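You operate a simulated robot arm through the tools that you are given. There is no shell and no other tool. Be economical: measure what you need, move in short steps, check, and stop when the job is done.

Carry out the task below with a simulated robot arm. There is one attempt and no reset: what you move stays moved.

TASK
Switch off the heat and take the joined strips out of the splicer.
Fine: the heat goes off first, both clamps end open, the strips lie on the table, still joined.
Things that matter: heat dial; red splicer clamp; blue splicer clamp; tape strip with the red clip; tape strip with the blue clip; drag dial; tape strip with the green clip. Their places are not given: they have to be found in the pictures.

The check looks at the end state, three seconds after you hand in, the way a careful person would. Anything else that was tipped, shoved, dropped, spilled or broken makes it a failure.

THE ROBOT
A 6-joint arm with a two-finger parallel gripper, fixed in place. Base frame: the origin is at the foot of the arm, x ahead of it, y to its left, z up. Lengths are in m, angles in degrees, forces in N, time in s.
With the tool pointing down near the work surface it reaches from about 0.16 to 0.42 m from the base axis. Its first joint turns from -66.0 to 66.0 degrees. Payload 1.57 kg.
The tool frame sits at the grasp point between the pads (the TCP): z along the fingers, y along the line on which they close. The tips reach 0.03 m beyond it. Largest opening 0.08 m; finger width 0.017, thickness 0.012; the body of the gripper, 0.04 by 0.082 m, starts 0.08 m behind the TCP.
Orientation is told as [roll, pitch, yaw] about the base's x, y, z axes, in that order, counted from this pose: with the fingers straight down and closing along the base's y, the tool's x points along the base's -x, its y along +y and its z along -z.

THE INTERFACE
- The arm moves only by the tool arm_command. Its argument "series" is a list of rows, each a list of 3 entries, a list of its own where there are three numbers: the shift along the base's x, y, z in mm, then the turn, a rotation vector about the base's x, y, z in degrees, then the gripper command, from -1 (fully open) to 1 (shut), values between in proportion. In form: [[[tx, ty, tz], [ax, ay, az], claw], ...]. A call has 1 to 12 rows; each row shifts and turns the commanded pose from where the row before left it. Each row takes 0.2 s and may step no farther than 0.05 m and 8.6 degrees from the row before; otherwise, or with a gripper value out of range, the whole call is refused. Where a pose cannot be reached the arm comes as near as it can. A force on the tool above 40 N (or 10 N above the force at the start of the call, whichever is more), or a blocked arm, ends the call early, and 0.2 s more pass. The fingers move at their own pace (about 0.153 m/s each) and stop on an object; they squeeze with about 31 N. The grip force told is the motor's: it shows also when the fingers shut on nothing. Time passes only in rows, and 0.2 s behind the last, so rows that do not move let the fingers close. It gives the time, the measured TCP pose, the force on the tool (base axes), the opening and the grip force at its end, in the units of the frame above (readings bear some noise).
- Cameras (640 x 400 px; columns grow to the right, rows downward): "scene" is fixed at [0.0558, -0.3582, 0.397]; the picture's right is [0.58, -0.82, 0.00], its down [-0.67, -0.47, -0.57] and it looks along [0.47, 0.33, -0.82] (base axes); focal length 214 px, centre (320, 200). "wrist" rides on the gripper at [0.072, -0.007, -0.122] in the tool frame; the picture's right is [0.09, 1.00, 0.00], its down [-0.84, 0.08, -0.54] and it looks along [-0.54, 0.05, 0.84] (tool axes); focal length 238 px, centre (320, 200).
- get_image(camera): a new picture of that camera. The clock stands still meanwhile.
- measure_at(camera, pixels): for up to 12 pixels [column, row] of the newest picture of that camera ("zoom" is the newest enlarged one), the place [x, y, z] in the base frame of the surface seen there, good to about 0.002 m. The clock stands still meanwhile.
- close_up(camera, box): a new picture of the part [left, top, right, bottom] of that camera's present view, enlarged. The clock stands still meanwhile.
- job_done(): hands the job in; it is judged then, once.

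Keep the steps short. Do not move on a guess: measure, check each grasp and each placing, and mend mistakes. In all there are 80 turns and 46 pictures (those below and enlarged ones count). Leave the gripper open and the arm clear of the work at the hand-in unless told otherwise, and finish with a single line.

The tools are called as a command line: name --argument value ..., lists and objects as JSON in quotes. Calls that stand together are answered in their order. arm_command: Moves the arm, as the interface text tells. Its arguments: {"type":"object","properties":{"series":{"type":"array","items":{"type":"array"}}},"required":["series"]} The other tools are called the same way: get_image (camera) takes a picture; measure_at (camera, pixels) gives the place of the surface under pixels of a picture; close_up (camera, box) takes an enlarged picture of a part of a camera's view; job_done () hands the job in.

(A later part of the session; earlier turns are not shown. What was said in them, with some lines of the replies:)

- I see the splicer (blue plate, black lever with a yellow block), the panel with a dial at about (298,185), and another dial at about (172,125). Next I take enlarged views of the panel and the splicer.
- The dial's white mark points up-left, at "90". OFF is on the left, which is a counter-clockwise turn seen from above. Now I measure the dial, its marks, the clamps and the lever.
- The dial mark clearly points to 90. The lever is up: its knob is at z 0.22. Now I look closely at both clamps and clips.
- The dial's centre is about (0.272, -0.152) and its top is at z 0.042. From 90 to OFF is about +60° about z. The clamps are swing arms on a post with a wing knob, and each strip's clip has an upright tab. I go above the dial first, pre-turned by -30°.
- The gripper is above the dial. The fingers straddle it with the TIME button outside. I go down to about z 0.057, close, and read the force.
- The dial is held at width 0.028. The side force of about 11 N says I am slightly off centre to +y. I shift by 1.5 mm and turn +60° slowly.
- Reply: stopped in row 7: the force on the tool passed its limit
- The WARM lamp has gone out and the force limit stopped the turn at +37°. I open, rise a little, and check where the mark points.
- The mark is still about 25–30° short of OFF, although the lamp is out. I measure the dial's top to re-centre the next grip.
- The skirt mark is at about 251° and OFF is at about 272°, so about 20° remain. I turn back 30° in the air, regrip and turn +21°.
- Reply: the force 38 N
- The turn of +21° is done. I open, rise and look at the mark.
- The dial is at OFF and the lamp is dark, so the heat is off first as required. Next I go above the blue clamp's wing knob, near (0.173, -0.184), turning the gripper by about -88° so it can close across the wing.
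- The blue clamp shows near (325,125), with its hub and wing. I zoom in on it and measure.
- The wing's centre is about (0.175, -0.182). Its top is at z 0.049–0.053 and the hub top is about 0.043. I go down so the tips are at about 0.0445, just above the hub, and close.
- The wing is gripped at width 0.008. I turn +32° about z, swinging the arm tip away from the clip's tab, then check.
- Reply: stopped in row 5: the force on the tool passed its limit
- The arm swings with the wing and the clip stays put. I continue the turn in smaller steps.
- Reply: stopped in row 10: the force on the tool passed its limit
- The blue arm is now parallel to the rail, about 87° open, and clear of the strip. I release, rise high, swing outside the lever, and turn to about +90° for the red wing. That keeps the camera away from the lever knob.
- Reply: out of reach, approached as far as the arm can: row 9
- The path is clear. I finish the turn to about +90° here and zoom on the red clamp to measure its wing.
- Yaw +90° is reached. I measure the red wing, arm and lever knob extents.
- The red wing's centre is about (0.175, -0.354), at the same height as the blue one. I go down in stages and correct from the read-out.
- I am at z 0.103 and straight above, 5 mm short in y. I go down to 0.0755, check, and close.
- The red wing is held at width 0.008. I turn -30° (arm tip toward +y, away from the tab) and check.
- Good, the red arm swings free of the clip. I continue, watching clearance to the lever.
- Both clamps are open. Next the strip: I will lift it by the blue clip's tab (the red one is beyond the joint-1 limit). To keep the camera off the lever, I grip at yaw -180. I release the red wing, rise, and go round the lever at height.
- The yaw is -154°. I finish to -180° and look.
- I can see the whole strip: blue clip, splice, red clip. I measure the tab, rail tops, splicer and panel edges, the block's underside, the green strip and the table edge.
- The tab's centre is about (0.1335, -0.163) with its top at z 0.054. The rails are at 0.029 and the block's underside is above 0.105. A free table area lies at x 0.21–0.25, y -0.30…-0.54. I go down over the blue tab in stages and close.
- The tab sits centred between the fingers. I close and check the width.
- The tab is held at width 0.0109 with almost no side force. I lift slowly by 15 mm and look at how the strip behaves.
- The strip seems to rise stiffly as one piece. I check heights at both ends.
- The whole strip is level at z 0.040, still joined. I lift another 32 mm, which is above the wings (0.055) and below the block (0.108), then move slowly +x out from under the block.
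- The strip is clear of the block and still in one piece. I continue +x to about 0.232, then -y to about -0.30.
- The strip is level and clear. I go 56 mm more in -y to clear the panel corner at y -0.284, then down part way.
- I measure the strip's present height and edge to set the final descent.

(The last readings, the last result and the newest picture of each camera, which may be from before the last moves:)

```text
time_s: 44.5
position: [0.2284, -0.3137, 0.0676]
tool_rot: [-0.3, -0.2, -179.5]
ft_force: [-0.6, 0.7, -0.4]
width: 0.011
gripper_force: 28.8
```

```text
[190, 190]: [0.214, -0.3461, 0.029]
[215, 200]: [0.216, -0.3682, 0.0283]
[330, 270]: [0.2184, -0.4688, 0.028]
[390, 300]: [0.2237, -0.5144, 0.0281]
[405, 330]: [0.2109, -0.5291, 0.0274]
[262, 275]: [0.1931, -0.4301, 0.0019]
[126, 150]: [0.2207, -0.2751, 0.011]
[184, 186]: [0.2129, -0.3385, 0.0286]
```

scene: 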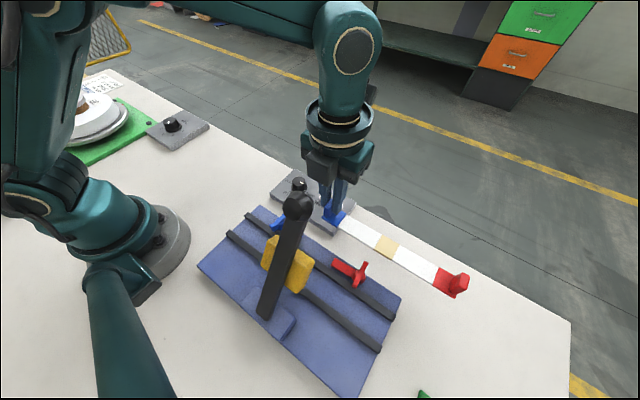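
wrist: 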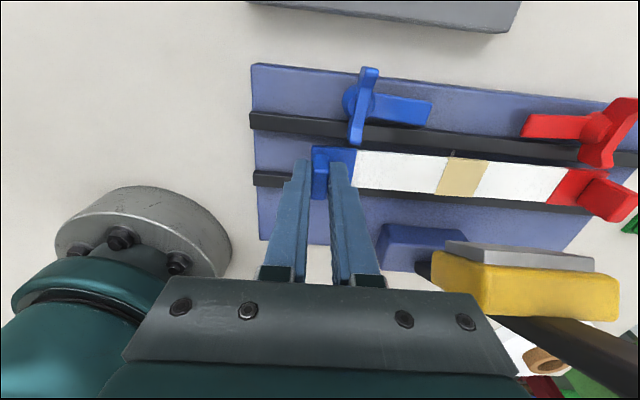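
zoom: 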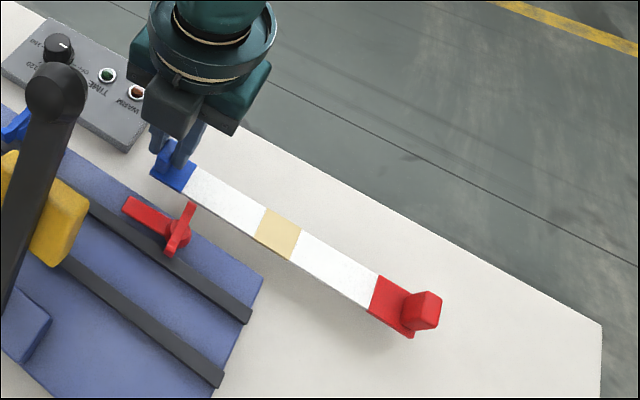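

The strip's top is at z 0.028 and level, and the ground below is clear. I lower 20 mm, then creep down and watch the force.

arm_command --series '[[[0, 0, -8], [0, 0, 0], 1], [[0, 0, -8], [0, 0, 0], 1], [[0, 0, -4], [0, 0, 0], 1], [[0, 0, -1.5], [0, 0, 0], 1], [[0, 0, -1.5], [0, 0, 0], 1], [[0, 0, 0], [0, 0, 0], 1]]'

close_up --camera "scene" --box '[300, 180, 500, 320]'

measure_at --camera "zoom" --pixels '[[200, 150], [250, 185], [300, 210], [360, 250], [430, 290]]'

```text
time_s: 45.9
position: [0.2283, -0.3161, 0.045]
tool_rot: [-0.3, 0.0, -179.6]
ft_force: [0.1, 4.1, 15.4]
width: 0.0104
gripper_force: 28.5
```

```text
2.86 times, centred on (400, 250) of scene
```

zoom: 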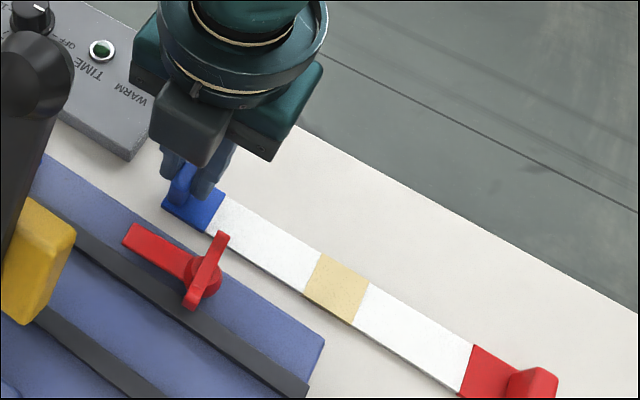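

```text
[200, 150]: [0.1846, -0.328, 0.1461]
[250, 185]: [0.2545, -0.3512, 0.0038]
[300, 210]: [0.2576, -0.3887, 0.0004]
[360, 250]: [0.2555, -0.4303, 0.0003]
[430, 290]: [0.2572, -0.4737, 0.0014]
```

There is a contact force of 15 N upward, so the strip rests on the table. I ease up 0.7 mm, open moderately, and rise straight up.

arm_command --series '[[[0, 0, 0.7], [0, 0, 0], 1], [[0, 0, 0], [0, 0, 0], 0.3], [[0, 0, 0], [0, 0, 0], 0.3], [[0, 0, 15], [0, 0, 0], 0.3], [[0, 0, 30], [0, 0, 0], 0.3], [[0, 0, 30], [0, 0, 0], 0.3], [[0, 30, 30], [0, 0, 0], 0.3], [[0, 30, 30], [0, 0, 0], 0.0], [[0, 40, 10], [0, 0, 0], -0.5], [[0, 40, 0], [0, 0, 0], -1], [[0, 30, 0], [0, 0, 0], -1]]'

get_image --camera "scene"

get_image --camera "wrist"

```text
time_s: 48.3
position: [0.2307, -0.1447, 0.1896]
tool_rot: [-0.1, 0.0, -179.5]
ft_force: [0.4, 0.5, 0.0]
width: 0.0802
gripper_force: 0.0
```

```text
10 pictures are left
```

scene: 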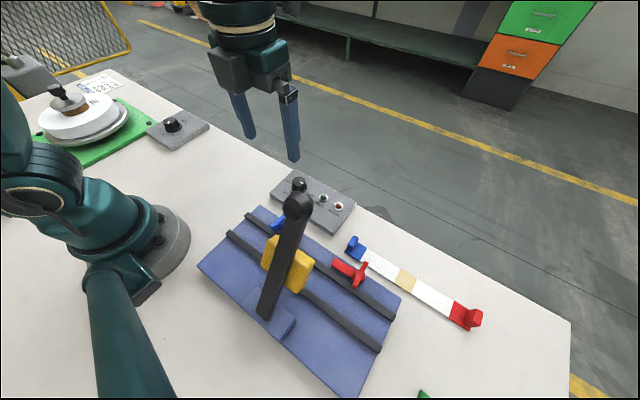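

```text
9 pictures are left
```

wrist: 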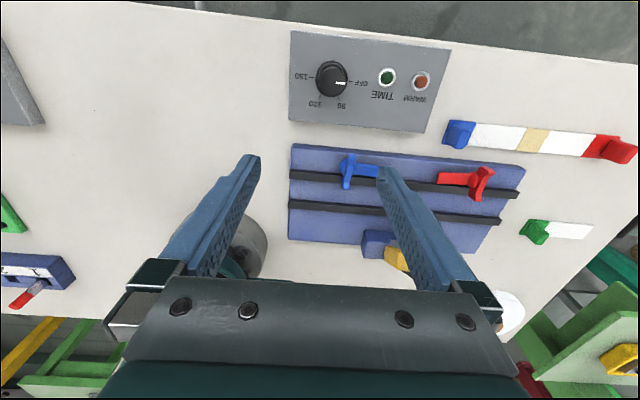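

The strip lies on the table in one piece, both clamps are open and the dial is at OFF with its lamp dark. A last height check along the strip.

measure_at --camera "scene" --pixels '[[380, 265], [406, 280], [430, 298], [457, 312], [361, 257]]'

```text
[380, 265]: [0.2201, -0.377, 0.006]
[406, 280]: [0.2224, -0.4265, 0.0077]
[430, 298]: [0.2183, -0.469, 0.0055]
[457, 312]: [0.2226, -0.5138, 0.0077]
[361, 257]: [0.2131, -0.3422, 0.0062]
```

The strip is flat along its whole length at z of about 0.006. The gripper is open and the arm is clear, so I hand in.

job_done

```text
The job is handed in.
```

The heat was switched off first, both clamps are open, and the strips lie on the table beside the splicer, still joined.
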